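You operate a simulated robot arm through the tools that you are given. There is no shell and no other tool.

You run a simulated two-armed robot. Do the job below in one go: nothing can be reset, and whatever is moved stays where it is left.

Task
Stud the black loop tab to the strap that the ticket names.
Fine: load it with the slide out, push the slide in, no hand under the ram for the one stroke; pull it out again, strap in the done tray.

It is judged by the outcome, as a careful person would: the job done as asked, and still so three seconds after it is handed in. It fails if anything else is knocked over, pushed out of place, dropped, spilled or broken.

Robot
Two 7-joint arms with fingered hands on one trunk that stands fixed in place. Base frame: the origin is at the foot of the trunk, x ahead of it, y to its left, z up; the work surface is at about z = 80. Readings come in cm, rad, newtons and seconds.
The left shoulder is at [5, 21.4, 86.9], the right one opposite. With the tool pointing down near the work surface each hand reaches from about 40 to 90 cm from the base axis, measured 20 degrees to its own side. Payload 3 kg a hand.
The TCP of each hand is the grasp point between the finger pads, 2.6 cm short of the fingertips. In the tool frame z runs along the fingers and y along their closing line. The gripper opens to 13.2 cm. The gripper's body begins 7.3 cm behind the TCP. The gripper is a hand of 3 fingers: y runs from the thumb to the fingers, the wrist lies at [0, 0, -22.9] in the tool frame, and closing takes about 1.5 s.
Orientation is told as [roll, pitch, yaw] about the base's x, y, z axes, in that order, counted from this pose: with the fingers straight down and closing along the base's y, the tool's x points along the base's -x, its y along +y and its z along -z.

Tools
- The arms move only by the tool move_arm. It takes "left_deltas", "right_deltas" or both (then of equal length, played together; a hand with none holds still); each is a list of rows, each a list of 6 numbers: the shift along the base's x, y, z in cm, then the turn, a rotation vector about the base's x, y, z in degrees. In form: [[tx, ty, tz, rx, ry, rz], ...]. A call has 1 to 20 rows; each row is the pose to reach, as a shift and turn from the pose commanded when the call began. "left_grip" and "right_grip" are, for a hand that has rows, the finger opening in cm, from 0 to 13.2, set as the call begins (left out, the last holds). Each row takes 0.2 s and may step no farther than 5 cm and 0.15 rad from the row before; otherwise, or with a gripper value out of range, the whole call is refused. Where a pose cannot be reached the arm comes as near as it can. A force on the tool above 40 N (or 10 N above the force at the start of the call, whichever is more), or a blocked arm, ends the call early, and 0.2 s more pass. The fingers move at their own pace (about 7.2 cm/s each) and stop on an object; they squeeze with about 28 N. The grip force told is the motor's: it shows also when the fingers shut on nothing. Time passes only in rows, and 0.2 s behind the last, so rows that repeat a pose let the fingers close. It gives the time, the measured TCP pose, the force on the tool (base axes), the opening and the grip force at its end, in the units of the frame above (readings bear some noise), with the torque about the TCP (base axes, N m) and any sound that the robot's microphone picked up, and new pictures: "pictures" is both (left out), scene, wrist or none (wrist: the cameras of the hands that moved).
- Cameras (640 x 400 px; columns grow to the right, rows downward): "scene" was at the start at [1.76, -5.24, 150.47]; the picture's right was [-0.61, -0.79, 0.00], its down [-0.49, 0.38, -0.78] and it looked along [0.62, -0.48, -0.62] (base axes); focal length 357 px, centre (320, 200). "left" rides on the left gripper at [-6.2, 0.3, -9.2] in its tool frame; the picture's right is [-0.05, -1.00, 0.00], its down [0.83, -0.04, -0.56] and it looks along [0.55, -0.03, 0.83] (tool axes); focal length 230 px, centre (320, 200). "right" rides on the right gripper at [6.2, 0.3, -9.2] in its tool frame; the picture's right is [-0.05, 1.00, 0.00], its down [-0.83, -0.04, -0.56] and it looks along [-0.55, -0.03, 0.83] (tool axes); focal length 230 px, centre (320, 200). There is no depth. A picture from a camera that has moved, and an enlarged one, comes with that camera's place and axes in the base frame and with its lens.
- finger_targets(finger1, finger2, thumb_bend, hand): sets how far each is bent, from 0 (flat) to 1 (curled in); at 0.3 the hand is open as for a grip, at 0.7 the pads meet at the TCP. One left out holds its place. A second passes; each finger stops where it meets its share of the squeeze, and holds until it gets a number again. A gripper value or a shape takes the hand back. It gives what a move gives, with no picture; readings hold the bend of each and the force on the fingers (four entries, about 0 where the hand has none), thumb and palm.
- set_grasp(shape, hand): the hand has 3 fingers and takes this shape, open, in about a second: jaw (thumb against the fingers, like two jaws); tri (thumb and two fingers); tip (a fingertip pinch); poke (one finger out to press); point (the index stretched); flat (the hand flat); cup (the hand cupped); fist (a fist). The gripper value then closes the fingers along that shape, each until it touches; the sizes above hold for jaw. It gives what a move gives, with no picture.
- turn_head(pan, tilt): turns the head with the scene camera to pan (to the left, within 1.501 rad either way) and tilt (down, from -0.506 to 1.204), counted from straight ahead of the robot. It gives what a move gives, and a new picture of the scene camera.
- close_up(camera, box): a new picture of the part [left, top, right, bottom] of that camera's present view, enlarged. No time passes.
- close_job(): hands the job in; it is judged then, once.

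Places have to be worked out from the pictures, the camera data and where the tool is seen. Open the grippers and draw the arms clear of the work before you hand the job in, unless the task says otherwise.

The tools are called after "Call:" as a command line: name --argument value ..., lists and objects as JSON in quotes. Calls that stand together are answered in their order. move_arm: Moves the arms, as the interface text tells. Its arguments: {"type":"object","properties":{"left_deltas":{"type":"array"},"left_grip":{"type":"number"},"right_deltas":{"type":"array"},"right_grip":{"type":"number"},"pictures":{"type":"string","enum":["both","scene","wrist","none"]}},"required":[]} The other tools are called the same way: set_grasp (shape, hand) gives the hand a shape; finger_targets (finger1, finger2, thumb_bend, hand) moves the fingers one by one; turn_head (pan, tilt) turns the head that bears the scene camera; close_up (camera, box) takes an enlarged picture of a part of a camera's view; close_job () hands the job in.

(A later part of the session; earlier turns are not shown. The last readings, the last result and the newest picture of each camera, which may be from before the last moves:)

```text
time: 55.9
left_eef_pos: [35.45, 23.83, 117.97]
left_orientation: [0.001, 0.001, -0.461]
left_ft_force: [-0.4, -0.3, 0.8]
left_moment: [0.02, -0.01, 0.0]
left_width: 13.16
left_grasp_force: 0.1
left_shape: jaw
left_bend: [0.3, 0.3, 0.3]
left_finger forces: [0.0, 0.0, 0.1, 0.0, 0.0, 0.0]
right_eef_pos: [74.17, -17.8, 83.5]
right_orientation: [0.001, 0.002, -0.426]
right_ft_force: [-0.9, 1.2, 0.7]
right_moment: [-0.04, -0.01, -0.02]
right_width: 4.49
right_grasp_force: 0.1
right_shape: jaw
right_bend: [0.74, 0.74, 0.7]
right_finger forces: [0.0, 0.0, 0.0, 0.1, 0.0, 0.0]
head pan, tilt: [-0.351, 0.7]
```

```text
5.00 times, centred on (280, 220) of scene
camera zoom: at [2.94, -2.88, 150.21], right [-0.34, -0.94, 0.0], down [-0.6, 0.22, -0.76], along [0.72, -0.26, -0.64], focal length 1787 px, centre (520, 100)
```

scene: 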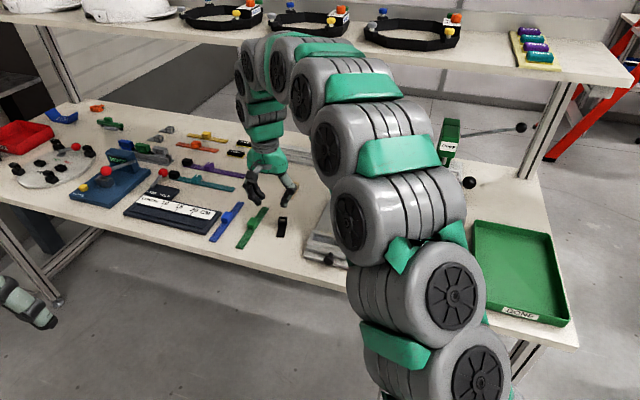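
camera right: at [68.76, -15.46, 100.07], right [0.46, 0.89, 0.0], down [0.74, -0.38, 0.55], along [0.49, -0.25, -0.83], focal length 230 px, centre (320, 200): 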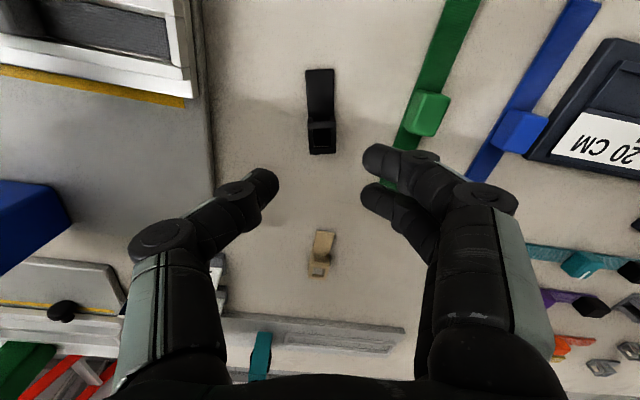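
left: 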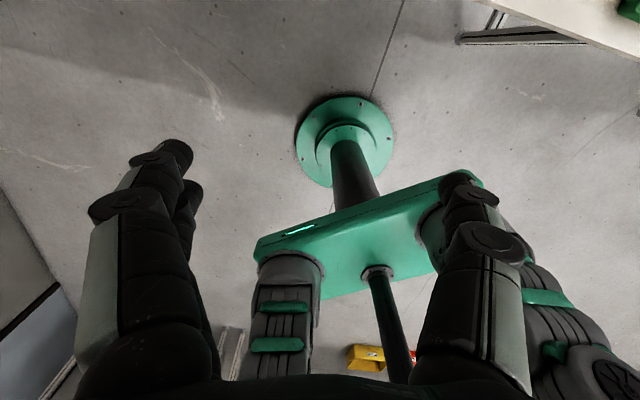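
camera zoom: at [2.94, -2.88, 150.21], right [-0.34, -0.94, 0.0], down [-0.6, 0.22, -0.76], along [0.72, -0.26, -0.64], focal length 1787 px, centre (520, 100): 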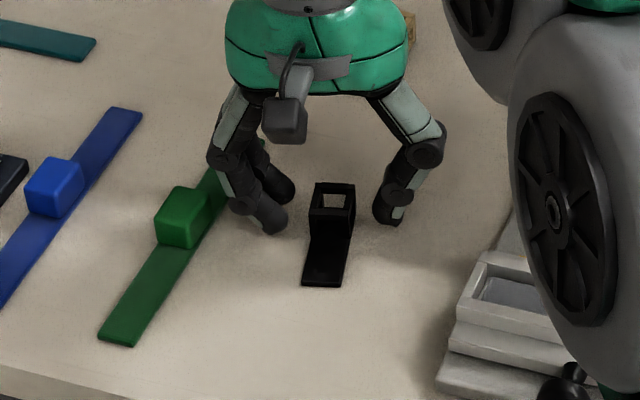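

The fingers straddle the loop evenly. I close the grip.

Call:
move_arm --right_deltas '[[0, 0, 0, 0, 0, 0], [0, 0, 0, 0, 0, 0], [0, 0, 0, 0, 0, 0], [0, 0, 0, 0, 0, 0], [0, 0, 0, 0, 0, 0], [0, 0, 0, 0, 0, 0], [0, 0, 0, 0, 0, 0]]' --right_grip 0 --pictures "none"

Call:
move_arm --right_deltas '[[0, 0, 1, 0, 0, 0], [0, 0, 4, 0, 0, 0], [0, 0, 8, 0, 0, 0], [0, 0, 12, 0, 0, 0], [0, 0, 12, 0, 0, 0]]' --pictures "wrist"

Call:
close_up --camera "right" --box '[220, 80, 420, 240]'

Call:
close_up --camera "scene" --box '[230, 150, 330, 230]'

```text
time: 57.5
left_eef_pos: [35.45, 23.89, 117.86]
left_orientation: [-0.001, 0.0, -0.461]
left_ft_force: [0.4, 0.7, -0.9]
left_moment: [0.06, 0.02, -0.01]
left_width: 13.18
left_grasp_force: 0.1
left_shape: jaw
left_bend: [0.3, 0.3, 0.3]
left_finger forces: [0.0, 0.1, 0.0, 0.1, 0.0, 0.0]
right_eef_pos: [74.1, -17.85, 83.49]
right_orientation: [0.001, 0.001, -0.426]
right_ft_force: [0.1, 0.0, 0.3]
right_moment: [-0.04, 0.0, 0.03]
right_width: 1.65
right_grasp_force: 27.7
right_shape: jaw
right_bend: [0.72, 0.72, 0.7]
right_finger forces: [12.7, 12.5, 0.0, 0.0, 25.0, 0.1]
head pan, tilt: [-0.351, 0.7]
```

```text
time: 58.7
left_eef_pos: [35.53, 24.01, 117.84]
left_orientation: [-0.001, 0.0, -0.46]
left_ft_force: [-0.2, 0.0, -0.1]
left_moment: [0.0, 0.0, 0.02]
left_width: 13.2
left_grasp_force: 0.0
left_shape: jaw
left_bend: [0.3, 0.3, 0.3]
left_finger forces: [0.0, 0.0, 0.0, 0.1, 0.0, 0.1]
right_eef_pos: [74.0, -17.86, 95.53]
right_orientation: [0.003, 0.002, -0.427]
right_ft_force: [-0.8, 0.4, -0.1]
right_moment: [0.04, 0.0, 0.04]
right_width: 1.65
right_grasp_force: 28.5
right_shape: jaw
right_bend: [0.72, 0.72, 0.7]
right_finger forces: [12.6, 12.7, 0.0, 0.0, 25.2, 0.0]
head pan, tilt: [-0.351, 0.7]
camera right: at [68.5, -15.15, 104.67], right [0.46, 0.89, 0.0], down [0.74, -0.38, 0.55], along [0.49, -0.25, -0.83], focal length 230 px, centre (320, 200)
```

right: 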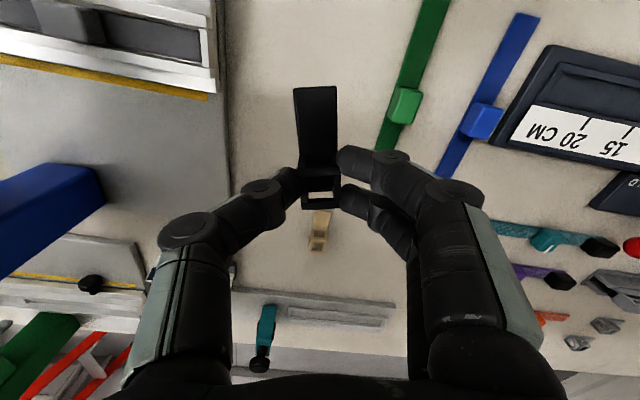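

```text
2.50 times, centred on (320, 160) of right
camera zoom: at [68.5, -15.15, 104.67], right [0.46, 0.89, 0.0], down [0.74, -0.38, 0.55], along [0.49, -0.25, -0.83], focal length 575 px, centre (320, 300)
```

zoom: 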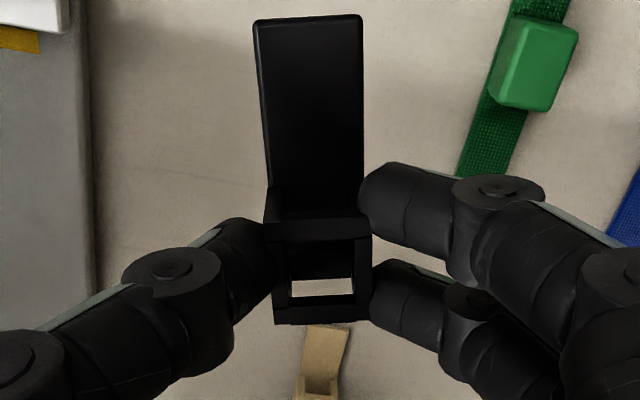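

```text
5.00 times, centred on (280, 190) of scene
camera zoom: at [2.94, -2.88, 150.21], right [-0.34, -0.94, 0.0], down [-0.6, 0.22, -0.76], along [0.72, -0.26, -0.64], focal length 1787 px, centre (520, 250)
```

zoom: 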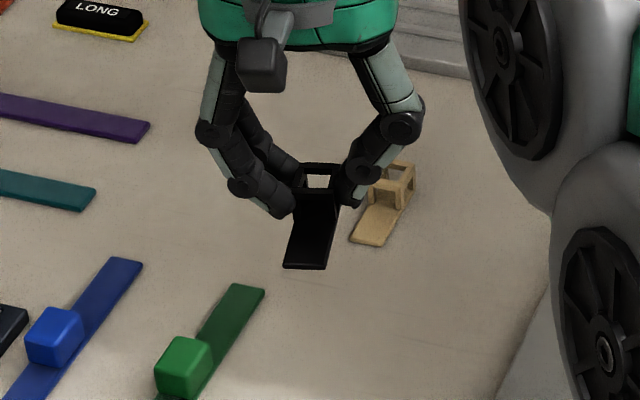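

The tab is well held. For placing, though, the hand's wide side would come too near the press head, so I'll set the tab down once more already turned to its final direction (tail to the left), and regrip it along its length.

Call:
move_arm --right_deltas '[[-0.3, -0.15, 0, 0, 0, -8], [-0.6, -0.3, 0, 0, 0, -16], [-0.9, -0.45, 0, 0, 0, -24], [-1.2, -0.6, 0, 0, 0, -32], [-1.5, -0.75, 0, 0, 0, -40], [-1.8, -0.9, 0, 0, 0, -48], [-2.1, -1.05, 0, 0, 0, -56], [-2.4, -1.2, 0, 0, 0, -64], [-2.7, -1.35, 0, 0, 0, -72], [-3, -1.5, 0, 0, 0, -80], [-3.3, -1.6, 0, 0, 0, -88], [-3.5, -1.7, 0, 0, 0, -96], [-3.7, -1.74, -2, 0, 0, -102.5], [-3.7, -1.74, -5, 0, 0, -102.5], [-3.7, -1.74, -8, 0, 0, -102.5], [-3.7, -1.74, -10.8, 0, 0, -102.5], [-3.7, -1.74, -10.8, 0, 0, -102.5]]' --pictures "both"

Call:
close_up --camera "scene" --box '[230, 170, 340, 260]'

```text
time: 62.3
left_eef_pos: [35.35, 23.77, 117.94]
left_orientation: [0.001, 0.0, -0.46]
left_ft_force: [0.6, 0.5, -0.3]
left_moment: [-0.03, 0.0, 0.01]
left_width: 13.2
left_grasp_force: 0.0
left_shape: jaw
left_bend: [0.3, 0.3, 0.3]
left_finger forces: [0.1, 0.0, 0.0, 0.0, 0.0, 0.1]
right_eef_pos: [70.3, -19.81, 84.42]
right_orientation: [0.001, -0.001, -2.216]
right_ft_force: [0.0, 0.2, -0.2]
right_moment: [0.02, 0.04, 0.03]
right_width: 1.65
right_grasp_force: 27.8
right_shape: jaw
right_bend: [0.72, 0.72, 0.7]
right_finger forces: [12.5, 12.5, 0.0, 0.0, 25.2, 0.0]
head pan, tilt: [-0.351, 0.7]
camera right: at [74.24, -15.13, 93.63], right [0.77, -0.64, 0.0], down [-0.53, -0.64, 0.55], along [-0.35, -0.43, -0.83], focal length 230 px, centre (320, 200)
```

scene: 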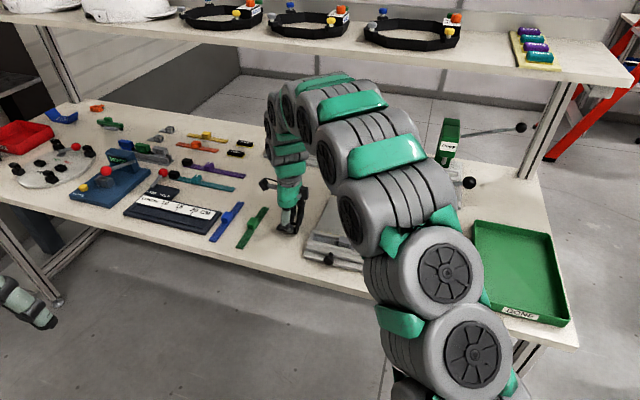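
right: 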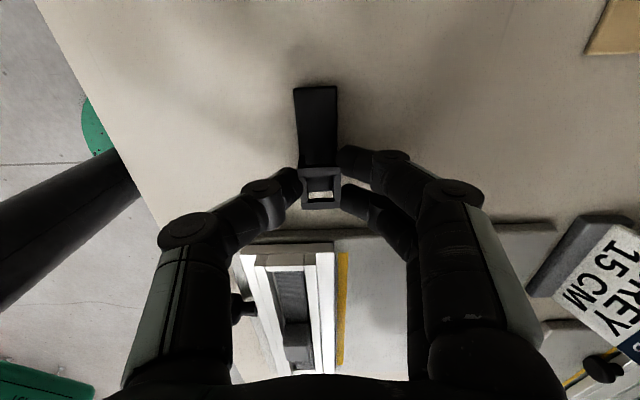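

```text
4.44 times, centred on (285, 215) of scene
camera zoom: at [2.94, -2.88, 150.21], right [-0.34, -0.94, 0.0], down [-0.6, 0.22, -0.76], along [0.72, -0.26, -0.64], focal length 1588 px, centre (476, 133)
```

zoom: 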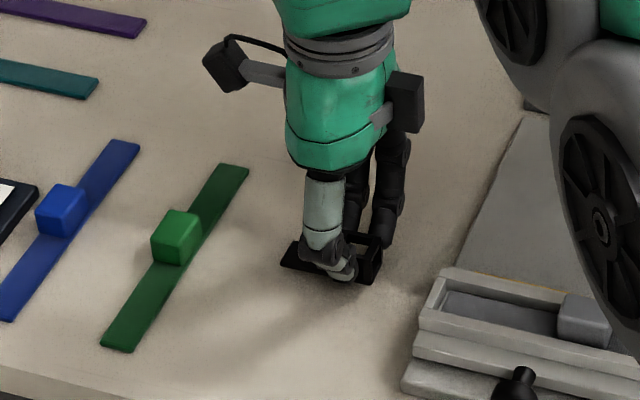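

The tab points its tail left now, about 0.9 cm above the bench. I lower it to the bench and release it.

Call:
move_arm --right_deltas '[[0, 0, -0.5, 0, 0, 0], [0, 0, -0.88, 0, 0, 0], [0, 0, -0.88, 0, 0, 0]]' --pictures "none"

Call:
move_arm --right_deltas '[[0, 0, 0, 0, 0, 0], [0, 0, 0, 0, 0, 0], [0, 0, 0, 0, 0, 0], [0, 0, 0, 0, 0, 0], [0, 0, 0, 0, 0, 0]]' --right_grip 4.5 --pictures "wrist"

Call:
close_up --camera "right" --box '[220, 80, 420, 240]'

```text
time: 63.1
left_eef_pos: [35.46, 23.78, 118.04]
left_orientation: [-0.001, -0.001, -0.462]
left_ft_force: [0.9, -0.1, 0.2]
left_moment: [0.02, -0.02, -0.02]
left_width: 13.2
left_grasp_force: 0.1
left_shape: jaw
left_bend: [0.3, 0.3, 0.3]
left_finger forces: [0.0, 0.0, 0.0, 0.0, 0.1, 0.0]
right_eef_pos: [70.41, -19.71, 83.58]
right_orientation: [0.001, 0.001, -2.217]
right_ft_force: [0.1, 0.2, -0.5]
right_moment: [0.03, -0.02, 0.0]
right_width: 1.64
right_grasp_force: 28.2
right_shape: jaw
right_bend: [0.72, 0.72, 0.7]
right_finger forces: [12.6, 12.6, 0.0, 0.0, 25.1, 0.0]
head pan, tilt: [-0.351, 0.7]
```

```text
time: 64.3
left_eef_pos: [35.48, 23.98, 117.98]
left_orientation: [-0.001, -0.002, -0.461]
left_ft_force: [0.9, 0.2, -0.3]
left_moment: [0.02, -0.01, 0.0]
left_width: 13.16
left_grasp_force: 0.1
left_shape: jaw
left_bend: [0.3, 0.3, 0.3]
left_finger forces: [0.0, 0.1, 0.0, 0.0, 0.0, 0.1]
right_eef_pos: [70.47, -19.62, 83.65]
right_orientation: [0.002, 0.002, -2.214]
right_ft_force: [-0.3, -0.2, -0.7]
right_moment: [0.03, -0.02, 0.0]
right_width: 4.43
right_grasp_force: 0.1
right_shape: jaw
right_bend: [0.74, 0.74, 0.7]
right_finger forces: [0.0, 0.0, 0.0, 0.0, 0.0, 0.1]
head pan, tilt: [-0.351, 0.7]
camera right: at [74.2, -15.03, 92.85], right [0.77, -0.64, 0.0], down [-0.53, -0.64, 0.55], along [-0.35, -0.43, -0.83], focal length 230 px, centre (320, 200)
```

right: 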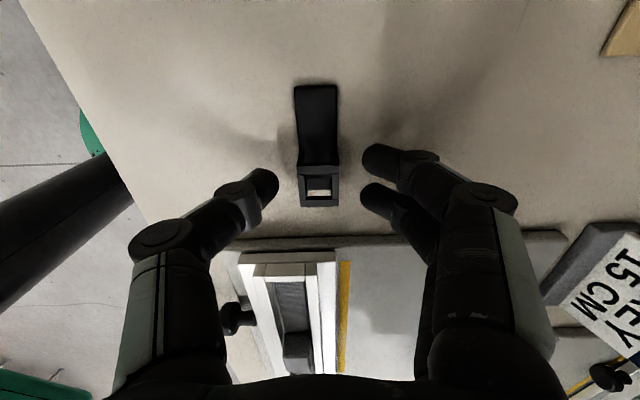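

```text
2.50 times, centred on (320, 160) of right
camera zoom: at [74.2, -15.03, 92.85], right [0.77, -0.64, 0.0], down [-0.53, -0.64, 0.55], along [-0.35, -0.43, -0.83], focal length 575 px, centre (320, 300)
```

zoom: 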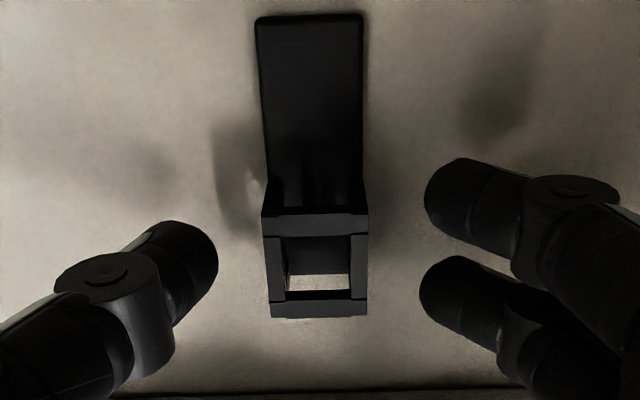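

The tab lies parallel to the slide with its loop on the right. I raise the hand, turn it back by +90° and look at the tab from above for the regrip along its length.

Call:
move_arm --right_deltas '[[0, 0, 3, 0, 0, 0], [0, 0, 7, 0, 0, 8], [0, 0, 8, 0, 0, 16], [0, 0, 8, 0, 0, 24], [0, 0, 8, 0, 0, 32], [0, 0, 8, 0, 0, 40], [0, 0, 8, 0, 0, 48], [0, 0, 8, 0, 0, 56], [0, 0, 8, 0, 0, 64], [0, 0, 8, 0, 0, 72], [0, 0, 8, 0, 0, 80], [0, 0.1, 8, 0, 0, 88], [-0.02, 0.18, 8, 0, 0, 90], [-0.02, 0.18, 8, 0, 0, 90]]' --pictures "wrist"

Call:
close_up --camera "right" --box '[240, 80, 420, 220]'

Call:
close_up --camera "scene" --box '[230, 180, 340, 260]'

```text
time: 67.3
left_eef_pos: [35.51, 23.89, 117.99]
left_orientation: [0.001, 0.0, -0.461]
left_ft_force: [0.2, 0.2, 0.7]
left_moment: [-0.01, -0.01, 0.02]
left_width: 13.18
left_grasp_force: 0.0
left_shape: jaw
left_bend: [0.3, 0.3, 0.3]
left_finger forces: [0.1, 0.0, 0.0, 0.0, 0.0, 0.0]
right_eef_pos: [70.42, -19.49, 91.73]
right_orientation: [0.002, 0.0, -0.641]
right_ft_force: [-0.6, 0.6, -0.4]
right_moment: [0.01, 0.03, 0.0]
right_width: 4.46
right_grasp_force: 0.1
right_shape: jaw
right_bend: [0.74, 0.74, 0.7]
right_finger forces: [0.0, 0.1, 0.0, 0.0, 0.0, 0.1]
head pan, tilt: [-0.351, 0.7]
camera right: at [65.56, -15.62, 100.94], right [0.64, 0.77, 0.0], down [0.64, -0.53, 0.55], along [0.43, -0.35, -0.83], focal length 230 px, centre (320, 200)
```

right: 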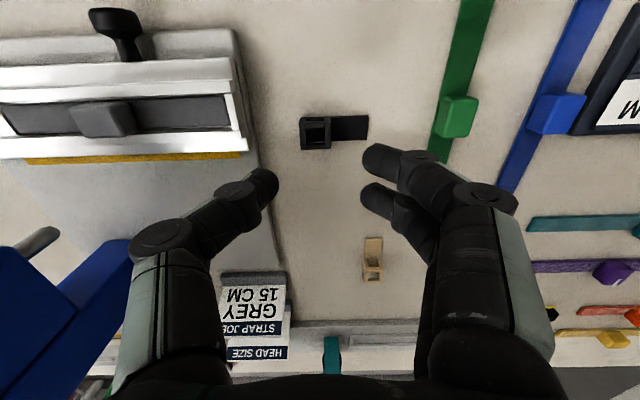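

```text
2.86 times, centred on (330, 150) of right
camera zoom: at [65.56, -15.62, 100.94], right [0.64, 0.77, 0.0], down [0.64, -0.53, 0.55], along [0.43, -0.35, -0.83], focal length 657 px, centre (291, 343)
```

zoom: 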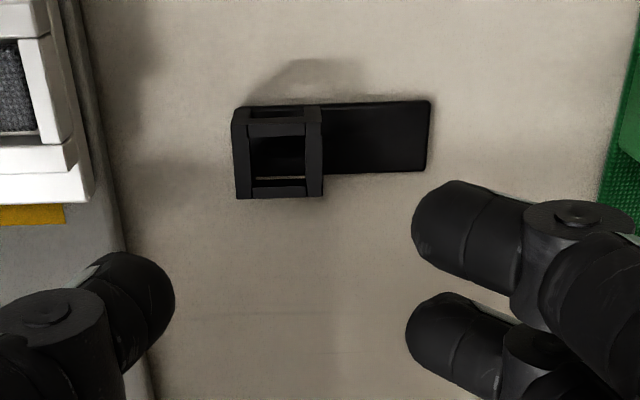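

```text
5.00 times, centred on (285, 220) of scene
camera zoom: at [2.94, -2.88, 150.21], right [-0.34, -0.94, 0.0], down [-0.6, 0.22, -0.76], along [0.72, -0.26, -0.64], focal length 1787 px, centre (495, 100)
```

zoom: 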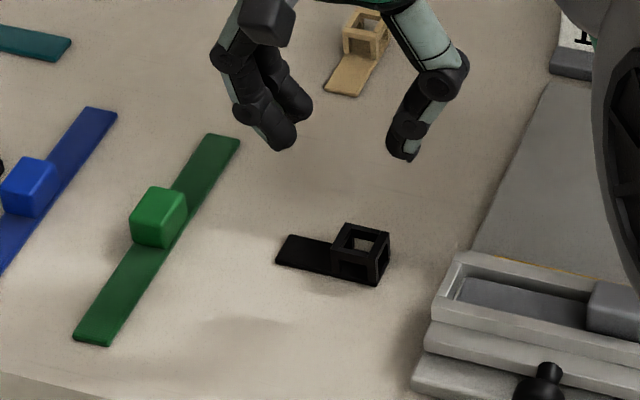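

The tab's loop is centred near s≈-26.2, f≈68.0 (about 0.4 cm right of the hand). I shift over it and descend to grip height.

Call:
move_arm --right_deltas '[[-0.24, -0.32, -2.5, 0, 0, -0.15], [-0.24, -0.32, -5, 0, 0, -0.15], [-0.24, -0.32, -7, 0, 0, -0.15], [-0.24, -0.32, -8.3, 0, 0, -0.15], [-0.24, -0.32, -8.3, 0, 0, -0.15]]' --right_grip 4.5 --pictures "none"

Call:
close_up --camera "right" --box '[220, 80, 420, 240]'

Call:
close_up --camera "scene" --box '[230, 180, 340, 260]'

```text
time: 68.5
left_eef_pos: [35.47, 23.92, 117.93]
left_orientation: [-0.001, 0.0, -0.46]
left_ft_force: [0.2, 0.0, -0.5]
left_moment: [-0.02, 0.02, -0.02]
left_width: 13.17
left_grasp_force: 0.0
left_shape: jaw
left_bend: [0.3, 0.3, 0.3]
left_finger forces: [0.0, 0.0, 0.0, 0.1, 0.1, 0.0]
right_eef_pos: [69.99, -19.75, 83.34]
right_orientation: [0.002, 0.001, -0.646]
right_ft_force: [0.0, 0.4, -0.3]
right_moment: [0.0, 0.0, -0.01]
right_width: 4.48
right_grasp_force: 0.1
right_shape: jaw
right_bend: [0.74, 0.74, 0.7]
right_finger forces: [0.1, 0.0, 0.0, 0.0, 0.0, 0.0]
head pan, tilt: [-0.351, 0.7]
```

```text
2.50 times, centred on (320, 160) of right
camera zoom: at [65.28, -15.89, 92.62], right [0.64, 0.77, 0.0], down [0.64, -0.54, 0.55], along [0.42, -0.36, -0.83], focal length 575 px, centre (320, 300)
```

zoom: 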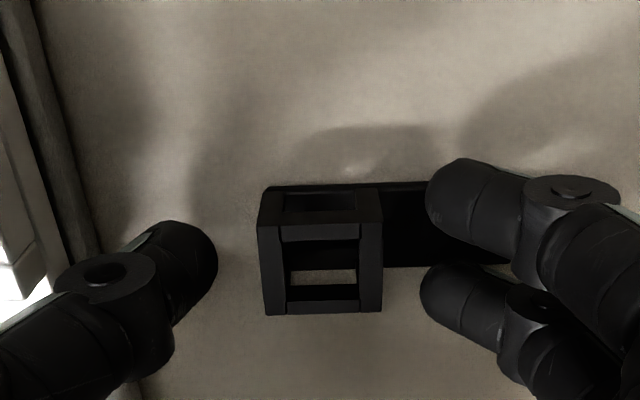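

```text
5.00 times, centred on (285, 220) of scene
camera zoom: at [2.94, -2.88, 150.21], right [-0.34, -0.94, 0.0], down [-0.6, 0.22, -0.76], along [0.72, -0.26, -0.64], focal length 1787 px, centre (495, 100)
```

zoom: 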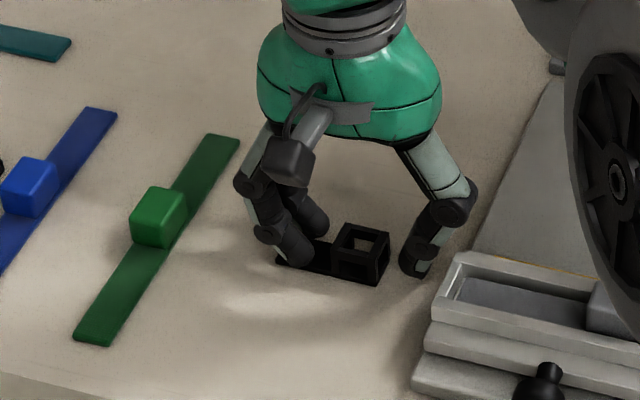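

The thumb is at the loop's right end and the fingers above the tail. I close the grip.

Call:
move_arm --right_deltas '[[0, 0, 0, 0, 0, 0], [0, 0, 0, 0, 0, 0], [0, 0, 0, 0, 0, 0], [0, 0, 0, 0, 0, 0], [0, 0, 0, 0, 0, 0], [0, 0, 0, 0, 0, 0], [0, 0, 0, 0, 0, 0]]' --right_grip 0 --pictures "none"

Call:
close_up --camera "right" --box '[220, 80, 420, 240]'

Call:
close_up --camera "scene" --box '[230, 180, 340, 260]'

```text
time: 70.1
left_eef_pos: [35.43, 23.94, 118.0]
left_orientation: [-0.001, 0.001, -0.461]
left_ft_force: [0.4, 0.6, 0.3]
left_moment: [-0.04, 0.03, 0.02]
left_width: 13.19
left_grasp_force: 0.1
left_shape: jaw
left_bend: [0.3, 0.3, 0.3]
left_finger forces: [0.0, 0.0, 0.1, 0.0, 0.0, 0.0]
right_eef_pos: [70.06, -19.62, 83.48]
right_orientation: [0.002, 0.002, -0.646]
right_ft_force: [-0.6, 0.3, -1.4]
right_moment: [0.0, 0.03, -0.05]
right_width: 2.04
right_grasp_force: 27.9
right_shape: jaw
right_bend: [0.73, 0.73, 0.7]
right_finger forces: [12.1, 12.6, 0.1, 0.1, 25.2, 0.0]
head pan, tilt: [-0.351, 0.7]
```

```text
2.50 times, centred on (320, 160) of right
camera zoom: at [65.29, -15.88, 92.63], right [0.64, 0.77, 0.0], down [0.64, -0.54, 0.55], along [0.43, -0.36, -0.83], focal length 575 px, centre (320, 300)
```

zoom: 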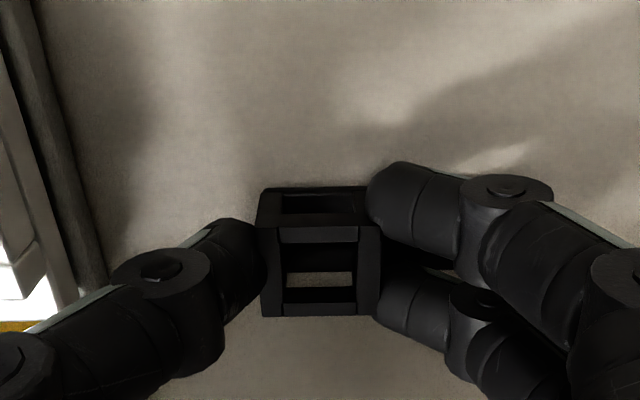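

```text
5.00 times, centred on (285, 220) of scene
camera zoom: at [2.94, -2.88, 150.21], right [-0.34, -0.94, 0.0], down [-0.6, 0.22, -0.76], along [0.72, -0.26, -0.64], focal length 1787 px, centre (495, 100)
```

zoom: 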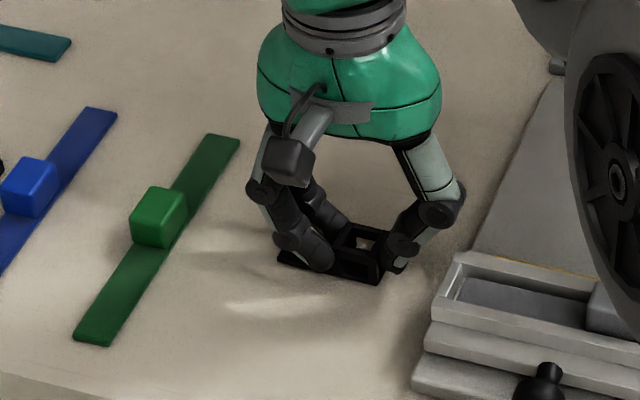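

The tab is firmly held along its length. I lift it and carry it over to the front of the slide's pad end.

Call:
move_arm --right_deltas '[[0, 0, 1, 0, 0, 0], [0, 0, 5, 0, 0, 0], [0, 0, 9, 0, 0, 0], [-3.6, -2.7, 11, 0, 0, 0], [-7.2, -5.4, 11, 0, 0, 0], [-10.9, -8, 11, 0, 0, 0], [-14.5, -10.7, 11, 0, 0, 0], [-18.2, -13.4, 11, 0, 0, 0], [-21.8, -16.1, 11, 0, 0, 0], [-21.8, -16.1, 9, 0, 0, 0], [-21.8, -16.1, 9, 0, 0, 0]]' --pictures "both"

Call:
close_up --camera "right" --box '[220, 100, 440, 260]'

Call:
close_up --camera "scene" --box '[310, 190, 430, 280]'

```text
time: 72.5
left_eef_pos: [35.53, 23.91, 117.92]
left_orientation: [0.0, 0.0, -0.46]
left_ft_force: [1.1, -1.2, -0.5]
left_moment: [0.01, 0.03, 0.0]
left_width: 13.17
left_grasp_force: 0.0
left_shape: jaw
left_bend: [0.3, 0.3, 0.3]
left_finger forces: [0.0, 0.0, 0.1, 0.1, 0.1, 0.0]
right_eef_pos: [48.37, -35.68, 92.51]
right_orientation: [0.001, 0.002, -0.645]
right_ft_force: [-0.2, 0.0, -0.1]
right_moment: [0.03, 0.01, -0.03]
right_width: 1.97
right_grasp_force: 28.2
right_shape: jaw
right_bend: [0.73, 0.73, 0.7]
right_finger forces: [11.9, 12.7, 0.1, 0.0, 24.9, 0.1]
head pan, tilt: [-0.351, 0.7]
camera right: at [43.56, -31.89, 101.62], right [0.64, 0.77, 0.0], down [0.64, -0.54, 0.55], along [0.43, -0.36, -0.83], focal length 230 px, centre (320, 200)
```

scene: 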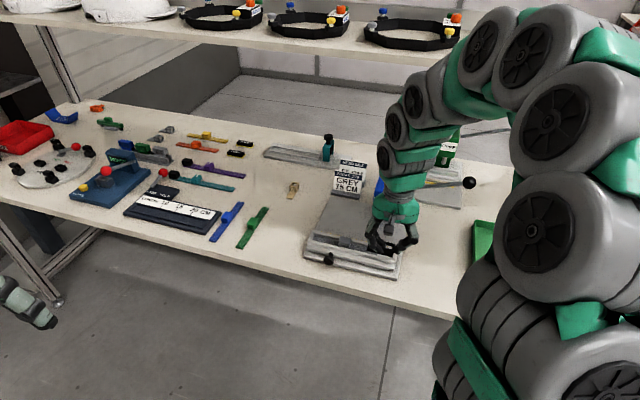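
right: 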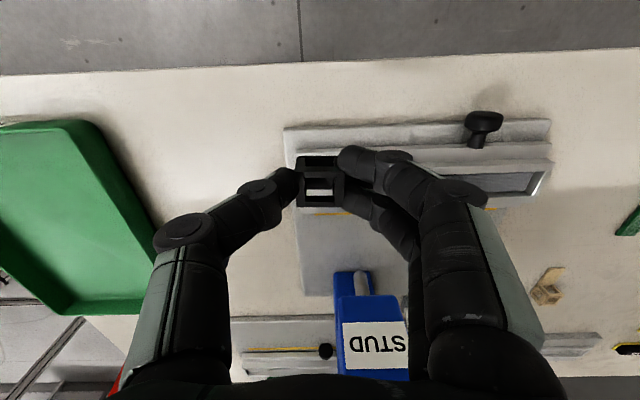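

```text
2.50 times, centred on (330, 180) of right
camera zoom: at [43.56, -31.89, 101.62], right [0.64, 0.77, 0.0], down [0.64, -0.54, 0.55], along [0.43, -0.36, -0.83], focal length 575 px, centre (295, 250)
```

zoom: 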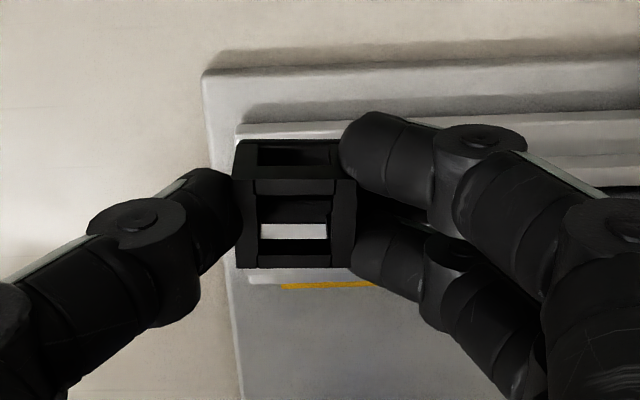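

```text
4.44 times, centred on (370, 235) of scene
camera zoom: at [2.94, -2.88, 150.21], right [-0.34, -0.94, 0.0], down [-0.6, 0.22, -0.76], along [0.72, -0.26, -0.64], focal length 1588 px, centre (98, 44)
```

zoom: 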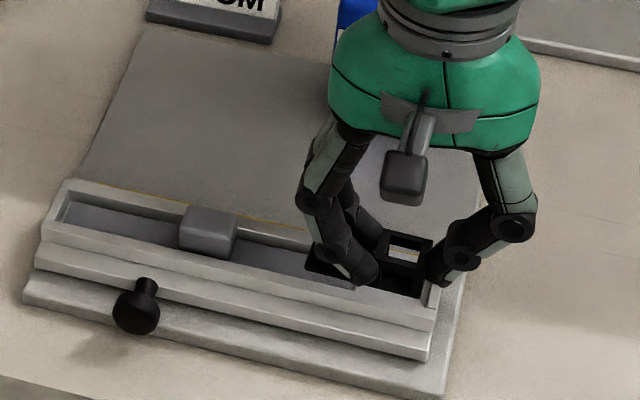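

The tab hangs just in front of the pad end. I move it over the pad, about 1.7 cm above the rails, and check alignment.

Call:
move_arm --right_deltas '[[1.3, -1, 0, 0, 0, 0], [2.6, -1.9, -1, 0, 0, 0], [3.95, -2.9, -2.5, 0, 0, 0], [3.95, -2.9, -3.9, 0, 0, 0], [3.95, -2.9, -3.9, 0, 0, 0]]' --pictures "none"

Call:
close_up --camera "right" --box '[250, 110, 390, 220]'

Call:
close_up --camera "scene" --box '[350, 220, 420, 275]'

```text
time: 73.7
left_eef_pos: [35.54, 23.94, 117.94]
left_orientation: [-0.001, -0.002, -0.461]
left_ft_force: [0.6, 0.3, -1.0]
left_moment: [0.03, -0.01, -0.02]
left_width: 13.17
left_grasp_force: 0.1
left_shape: jaw
left_bend: [0.3, 0.3, 0.3]
left_finger forces: [0.0, 0.1, 0.0, 0.0, 0.1, 0.1]
right_eef_pos: [52.12, -38.76, 88.45]
right_orientation: [0.002, 0.002, -0.646]
right_ft_force: [0.5, -0.5, 0.3]
right_moment: [-0.03, 0.01, 0.04]
right_width: 1.99
right_grasp_force: 28.4
right_shape: jaw
right_bend: [0.73, 0.73, 0.7]
right_finger forces: [11.9, 12.8, 0.0, 0.0, 24.9, 0.0]
head pan, tilt: [-0.351, 0.7]
```

```text
3.64 times, centred on (320, 165) of right
camera zoom: at [47.35, -34.88, 97.57], right [0.64, 0.77, 0.0], down [0.64, -0.54, 0.55], along [0.42, -0.36, -0.83], focal length 837 px, centre (320, 327)
```

zoom: 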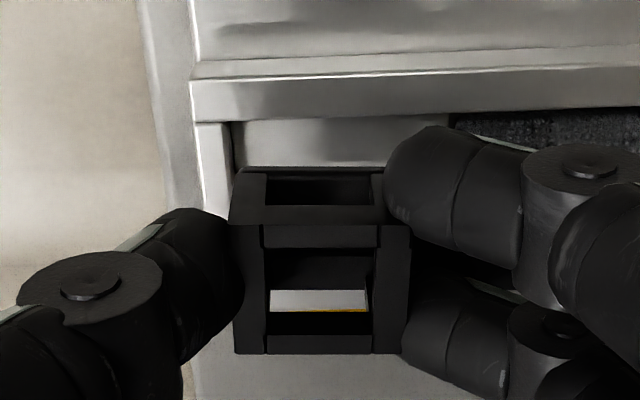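

```text
7.27 times, centred on (385, 248) of scene
camera zoom: at [2.94, -2.88, 150.21], right [-0.34, -0.94, 0.0], down [-0.6, 0.22, -0.76], along [0.72, -0.26, -0.64], focal length 2599 px, centre (-153, -146)
```

zoom: 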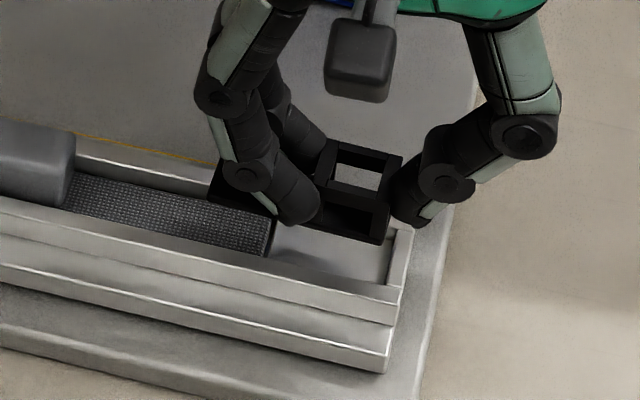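

Both cameras agree: the tab is about 0.37 cm from the right wall and roughly centred between the rails. I shift it 0.15 cm right and 0.07 cm nearer, and lower to just above the rails.

Call:
move_arm --right_deltas '[[-0.15, -0.08, -0.5, 0, 0, 0], [-0.15, -0.08, -1, 0, 0, 0], [-0.15, -0.08, -1.3, 0, 0, 0], [-0.15, -0.08, -1.3, 0, 0, 0]]' --pictures "none"

Call:
close_up --camera "right" --box '[250, 110, 390, 220]'

Call:
close_up --camera "scene" --box '[360, 230, 420, 275]'

```text
time: 74.7
left_eef_pos: [35.53, 23.88, 117.89]
left_orientation: [-0.001, -0.001, -0.46]
left_ft_force: [-0.9, -0.2, -0.2]
left_moment: [-0.03, -0.02, 0.0]
left_width: 13.18
left_grasp_force: 0.0
left_shape: jaw
left_bend: [0.3, 0.3, 0.3]
left_finger forces: [0.0, 0.0, 0.0, 0.0, 0.1, 0.0]
right_eef_pos: [52.18, -38.87, 87.21]
right_orientation: [0.001, 0.002, -0.648]
right_ft_force: [0.1, 0.5, -0.4]
right_moment: [-0.04, -0.03, 0.03]
right_width: 1.99
right_grasp_force: 28.0
right_shape: jaw
right_bend: [0.73, 0.73, 0.7]
right_finger forces: [11.9, 12.8, 0.0, 0.0, 24.8, 0.0]
head pan, tilt: [-0.351, 0.7]
```

```text
3.64 times, centred on (320, 165) of right
camera zoom: at [47.31, -35.04, 96.35], right [0.64, 0.77, 0.0], down [0.64, -0.54, 0.55], along [0.43, -0.36, -0.83], focal length 837 px, centre (320, 327)
```

zoom: 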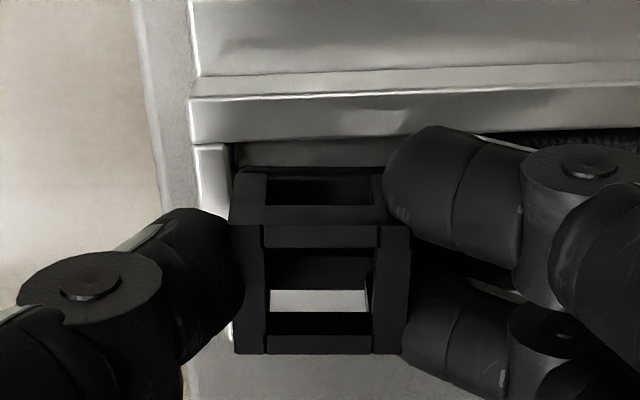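

```text
8.89 times, centred on (390, 252) of scene
camera zoom: at [2.94, -2.88, 150.21], right [-0.34, -0.94, 0.0], down [-0.6, 0.22, -0.76], along [0.72, -0.26, -0.64], focal length 3176 px, centre (-302, -267)
```

zoom: 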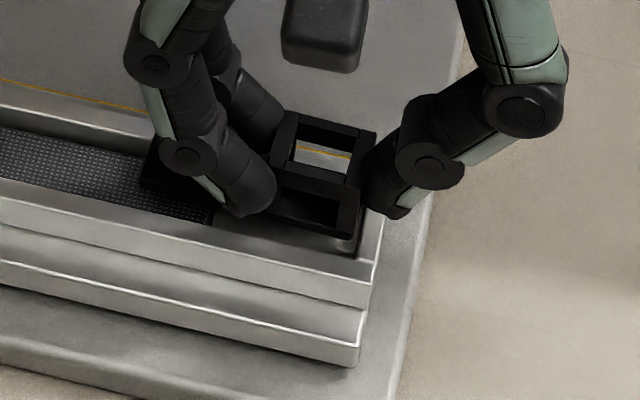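

Close to the rails now. I enlarge further to compare the tab's direction with the rails, since it looks slightly turned in the grip.

Call:
close_up --camera "scene" --box '[375, 235, 405, 265]'

Call:
close_up --camera "right" --box '[285, 130, 355, 200]'

Call:
close_up --camera "scene" --box '[340, 225, 380, 255]'

```text
13.33 times, centred on (390, 250) of scene
camera zoom: at [2.94, -2.88, 150.21], right [-0.34, -0.94, 0.0], down [-0.6, 0.22, -0.76], along [0.72, -0.26, -0.64], focal length 4764 px, centre (-613, -467)
```

zoom: 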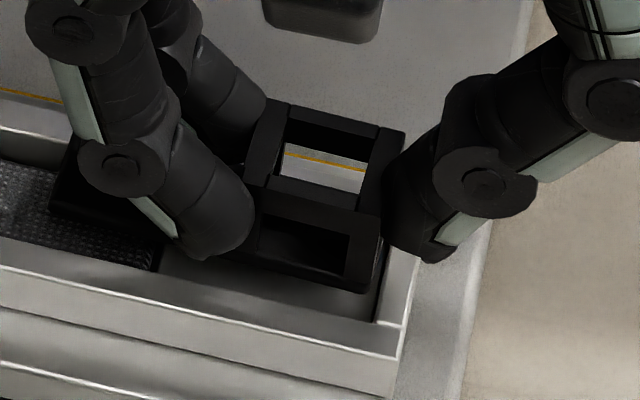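

```text
5.71 times, centred on (320, 165) of right
camera zoom: at [47.31, -35.04, 96.35], right [0.64, 0.77, 0.0], down [0.64, -0.54, 0.55], along [0.43, -0.36, -0.83], focal length 1315 px, centre (320, 400)
```

zoom: 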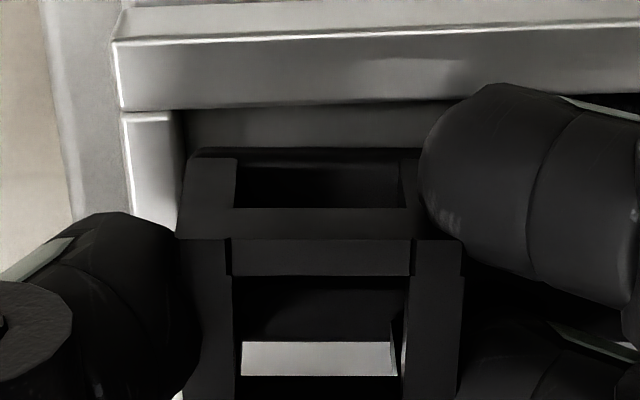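

```text
13.33 times, centred on (360, 240) of scene
camera zoom: at [2.94, -2.88, 150.21], right [-0.34, -0.94, 0.0], down [-0.6, 0.22, -0.76], along [0.72, -0.26, -0.64], focal length 4764 px, centre (-213, -333)
```

zoom: 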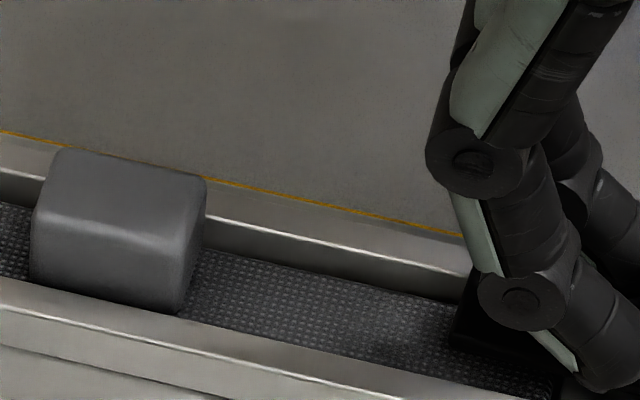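

The tab is turned about 2.4° in the grip and sits about 0.25 cm too far out. I correct both at this height and look again.

Call:
move_arm --right_deltas '[[-0.1, 0.08, 0.2, 0, 0, 1.2], [-0.2, 0.15, 0.2, 0, 0, 2.4], [-0.2, 0.15, 0, 0, 0, 2.4], [-0.2, 0.15, 0, 0, 0, 2.4]]' --pictures "none"

Call:
close_up --camera "scene" --box '[375, 235, 405, 265]'

Call:
close_up --camera "right" --box '[285, 130, 355, 200]'

Call:
close_up --camera "scene" --box '[360, 230, 390, 255]'

```text
time: 75.7
left_eef_pos: [35.48, 24.04, 117.92]
left_orientation: [0.0, -0.001, -0.461]
left_ft_force: [-0.3, -0.5, -0.4]
left_moment: [-0.01, -0.03, -0.01]
left_width: 13.19
left_grasp_force: 0.1
left_shape: jaw
left_bend: [0.3, 0.3, 0.3]
left_finger forces: [0.0, 0.1, 0.1, 0.1, 0.0, 0.0]
right_eef_pos: [51.69, -38.72, 87.24]
right_orientation: [0.002, -0.001, -0.604]
right_ft_force: [-0.8, -0.1, -0.2]
right_moment: [-0.02, 0.04, 0.04]
right_width: 1.99
right_grasp_force: 28.1
right_shape: jaw
right_bend: [0.73, 0.73, 0.7]
right_finger forces: [11.9, 12.8, 0.0, 0.1, 24.9, 0.1]
head pan, tilt: [-0.351, 0.7]
```

```text
13.33 times, centred on (390, 250) of scene
camera zoom: at [2.94, -2.88, 150.21], right [-0.34, -0.94, 0.0], down [-0.6, 0.22, -0.76], along [0.72, -0.26, -0.64], focal length 4764 px, centre (-613, -467)
```

zoom: 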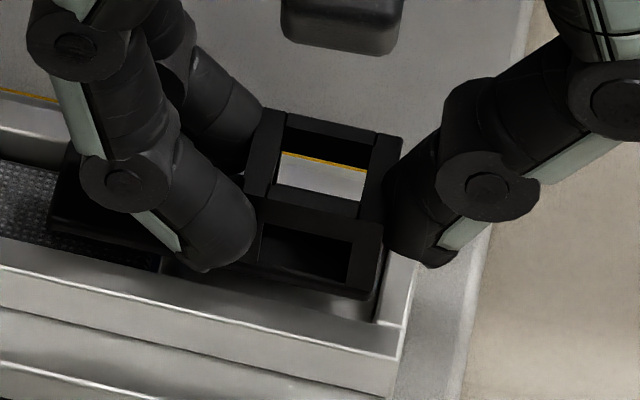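

```text
5.71 times, centred on (320, 165) of right
camera zoom: at [46.91, -35.09, 96.44], right [0.61, 0.79, 0.0], down [0.66, -0.51, 0.55], along [0.44, -0.34, -0.83], focal length 1315 px, centre (320, 400)
```

zoom: 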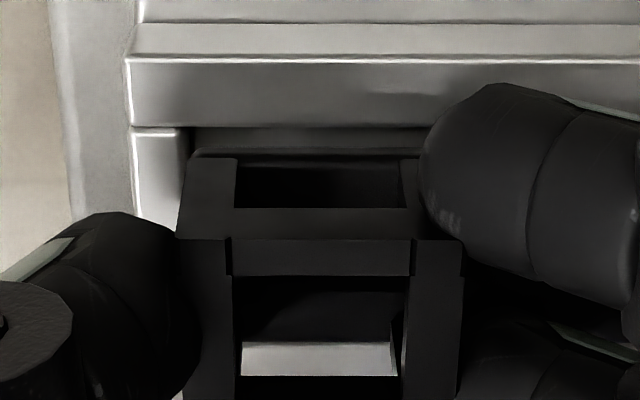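

```text
16.00 times, centred on (375, 242) of scene
camera zoom: at [2.94, -2.88, 150.21], right [-0.34, -0.94, 0.0], down [-0.6, 0.22, -0.76], along [0.72, -0.26, -0.64], focal length 5717 px, centre (-560, -480)
```

zoom: 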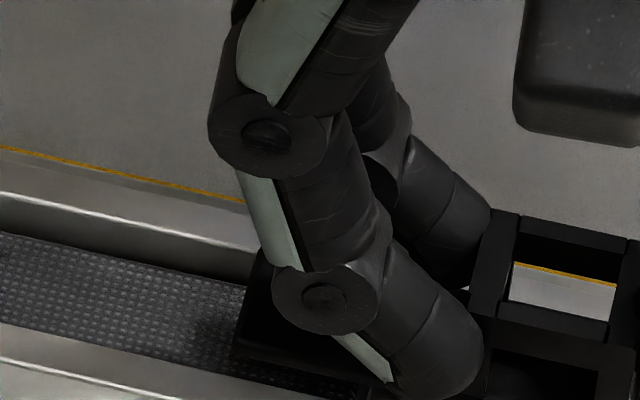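

The tab is now parallel to the rails with a small even near gap. I check its tail end over the strap more closely.

Call:
close_up --camera "scene" --box '[364, 234, 384, 254]'

Call:
close_up --camera "right" --box '[340, 120, 420, 190]'

```text
16.00 times, centred on (374, 244) of scene
camera zoom: at [2.94, -2.88, 150.21], right [-0.34, -0.94, 0.0], down [-0.6, 0.22, -0.76], along [0.72, -0.26, -0.64], focal length 5717 px, centre (-544, -504)
```

zoom: 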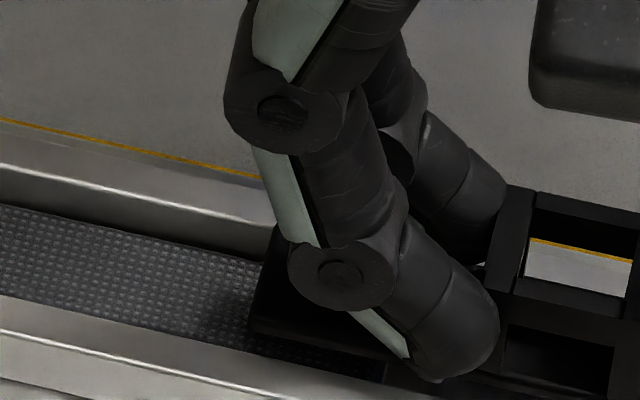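

```text
5.71 times, centred on (380, 155) of right
camera zoom: at [46.91, -35.09, 96.44], right [0.61, 0.79, 0.0], down [0.66, -0.51, 0.55], along [0.44, -0.34, -0.83], focal length 1315 px, centre (-23, 457)
```

zoom: 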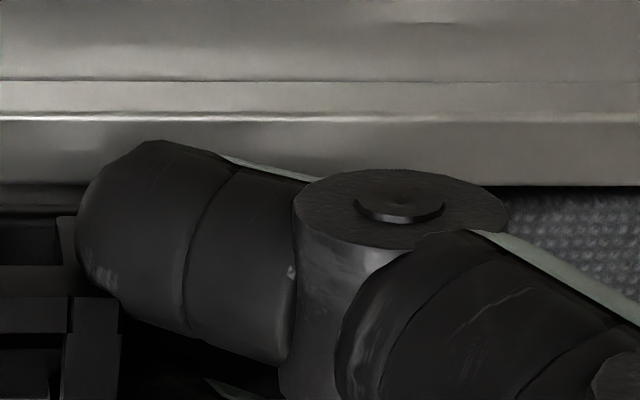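

The tail lies well within the channel above the strap's end. I lower the tab in small steps, watching the force.

Call:
move_arm --right_deltas '[[0, 0, -0.25, 0, 0, 0], [0, 0, -0.5, 0, 0, 0], [0, 0, -0.5, 0, 0, 0]]' --pictures "none"

Call:
close_up --camera "right" --box '[285, 130, 355, 200]'

Call:
close_up --camera "scene" --box '[364, 230, 404, 265]'

```text
time: 76.5
left_eef_pos: [35.47, 23.78, 117.96]
left_orientation: [-0.001, -0.001, -0.459]
left_ft_force: [0.1, 0.3, -0.2]
left_moment: [0.01, 0.02, 0.02]
left_width: 13.22
left_grasp_force: 0.1
left_shape: jaw
left_bend: [0.3, 0.3, 0.3]
left_finger forces: [0.1, 0.0, 0.0, 0.0, 0.0, 0.1]
right_eef_pos: [51.83, -38.69, 86.68]
right_orientation: [0.002, 0.003, -0.604]
right_ft_force: [1.4, -0.2, -0.1]
right_moment: [-0.01, -0.03, 0.03]
right_width: 1.99
right_grasp_force: 27.9
right_shape: jaw
right_bend: [0.73, 0.73, 0.7]
right_finger forces: [11.8, 12.8, 0.1, 0.0, 24.9, 0.0]
head pan, tilt: [-0.351, 0.7]
```

```text
5.71 times, centred on (320, 165) of right
camera zoom: at [46.97, -35.03, 95.94], right [0.61, 0.79, 0.0], down [0.66, -0.51, 0.55], along [0.44, -0.34, -0.83], focal length 1315 px, centre (320, 400)
```

zoom: 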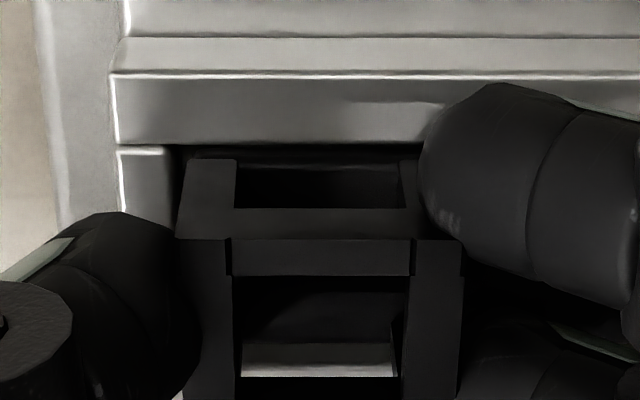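

```text
11.43 times, centred on (384, 248) of scene
camera zoom: at [2.94, -2.88, 150.21], right [-0.34, -0.94, 0.0], down [-0.6, 0.22, -0.76], along [0.72, -0.26, -0.64], focal length 4084 px, centre (-411, -343)
```

zoom: 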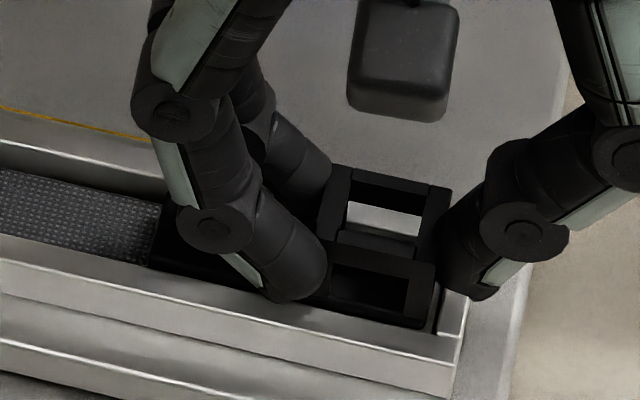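

No contact yet and the tab is entering between the rails. I lower further in tiny steps.

Call:
move_arm --right_deltas '[[0, 0, -0.12, 0, 0, 0], [0, 0, -0.25, 0, 0, 0], [0, 0, -0.25, 0, 0, 0]]' --pictures "none"

Call:
move_arm --right_deltas '[[0, 0, -0.1, 0, 0, 0], [0, 0, -0.2, 0, 0, 0], [0, 0, -0.2, 0, 0, 0]]' --pictures "none"

Call:
close_up --camera "right" --box '[285, 130, 355, 200]'

Call:
close_up --camera "scene" --box '[364, 230, 404, 265]'

```text
time: 77.3
left_eef_pos: [35.53, 23.82, 117.88]
left_orientation: [-0.001, -0.001, -0.462]
left_ft_force: [0.5, 0.5, 0.6]
left_moment: [-0.02, 0.0, 0.01]
left_width: 13.19
left_grasp_force: 0.0
left_shape: jaw
left_bend: [0.3, 0.3, 0.3]
left_finger forces: [0.1, 0.0, 0.0, 0.1, 0.0, 0.0]
right_eef_pos: [51.97, -38.69, 86.5]
right_orientation: [0.001, 0.001, -0.605]
right_ft_force: [0.3, 0.0, 0.3]
right_moment: [-0.01, 0.01, 0.01]
right_width: 1.97
right_grasp_force: 27.8
right_shape: jaw
right_bend: [0.73, 0.73, 0.7]
right_finger forces: [12.0, 12.9, 0.0, 0.0, 25.0, 0.0]
head pan, tilt: [-0.351, 0.7]
```

```text
time: 78.1
left_eef_pos: [35.58, 23.8, 118.0]
left_orientation: [0.0, 0.0, -0.463]
left_ft_force: [-0.2, 1.7, -0.1]
left_moment: [-0.03, 0.01, 0.01]
left_width: 13.2
left_grasp_force: 0.0
left_shape: jaw
left_bend: [0.3, 0.3, 0.3]
left_finger forces: [0.0, 0.0, 0.0, 0.0, 0.2, 0.0]
right_eef_pos: [51.86, -38.78, 86.41]
right_orientation: [0.002, 0.001, -0.603]
right_ft_force: [0.7, -0.6, 0.0]
right_moment: [-0.01, 0.01, 0.01]
right_width: 1.99
right_grasp_force: 27.8
right_shape: jaw
right_bend: [0.73, 0.73, 0.7]
right_finger forces: [12.0, 12.9, 0.0, 0.0, 25.1, 0.0]
head pan, tilt: [-0.351, 0.7]
```

```text
5.71 times, centred on (320, 165) of right
camera zoom: at [46.97, -35.07, 95.53], right [0.61, 0.79, 0.0], down [0.66, -0.51, 0.55], along [0.44, -0.34, -0.83], focal length 1315 px, centre (320, 400)
```

zoom: 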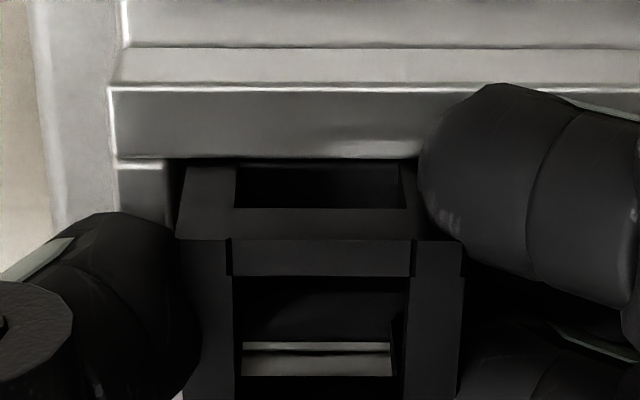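

```text
11.43 times, centred on (384, 248) of scene
camera zoom: at [2.94, -2.88, 150.21], right [-0.34, -0.94, 0.0], down [-0.6, 0.22, -0.76], along [0.72, -0.26, -0.64], focal length 4084 px, centre (-411, -343)
```

zoom: 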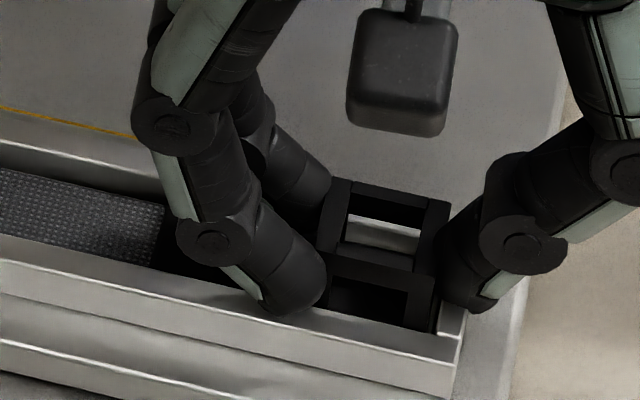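

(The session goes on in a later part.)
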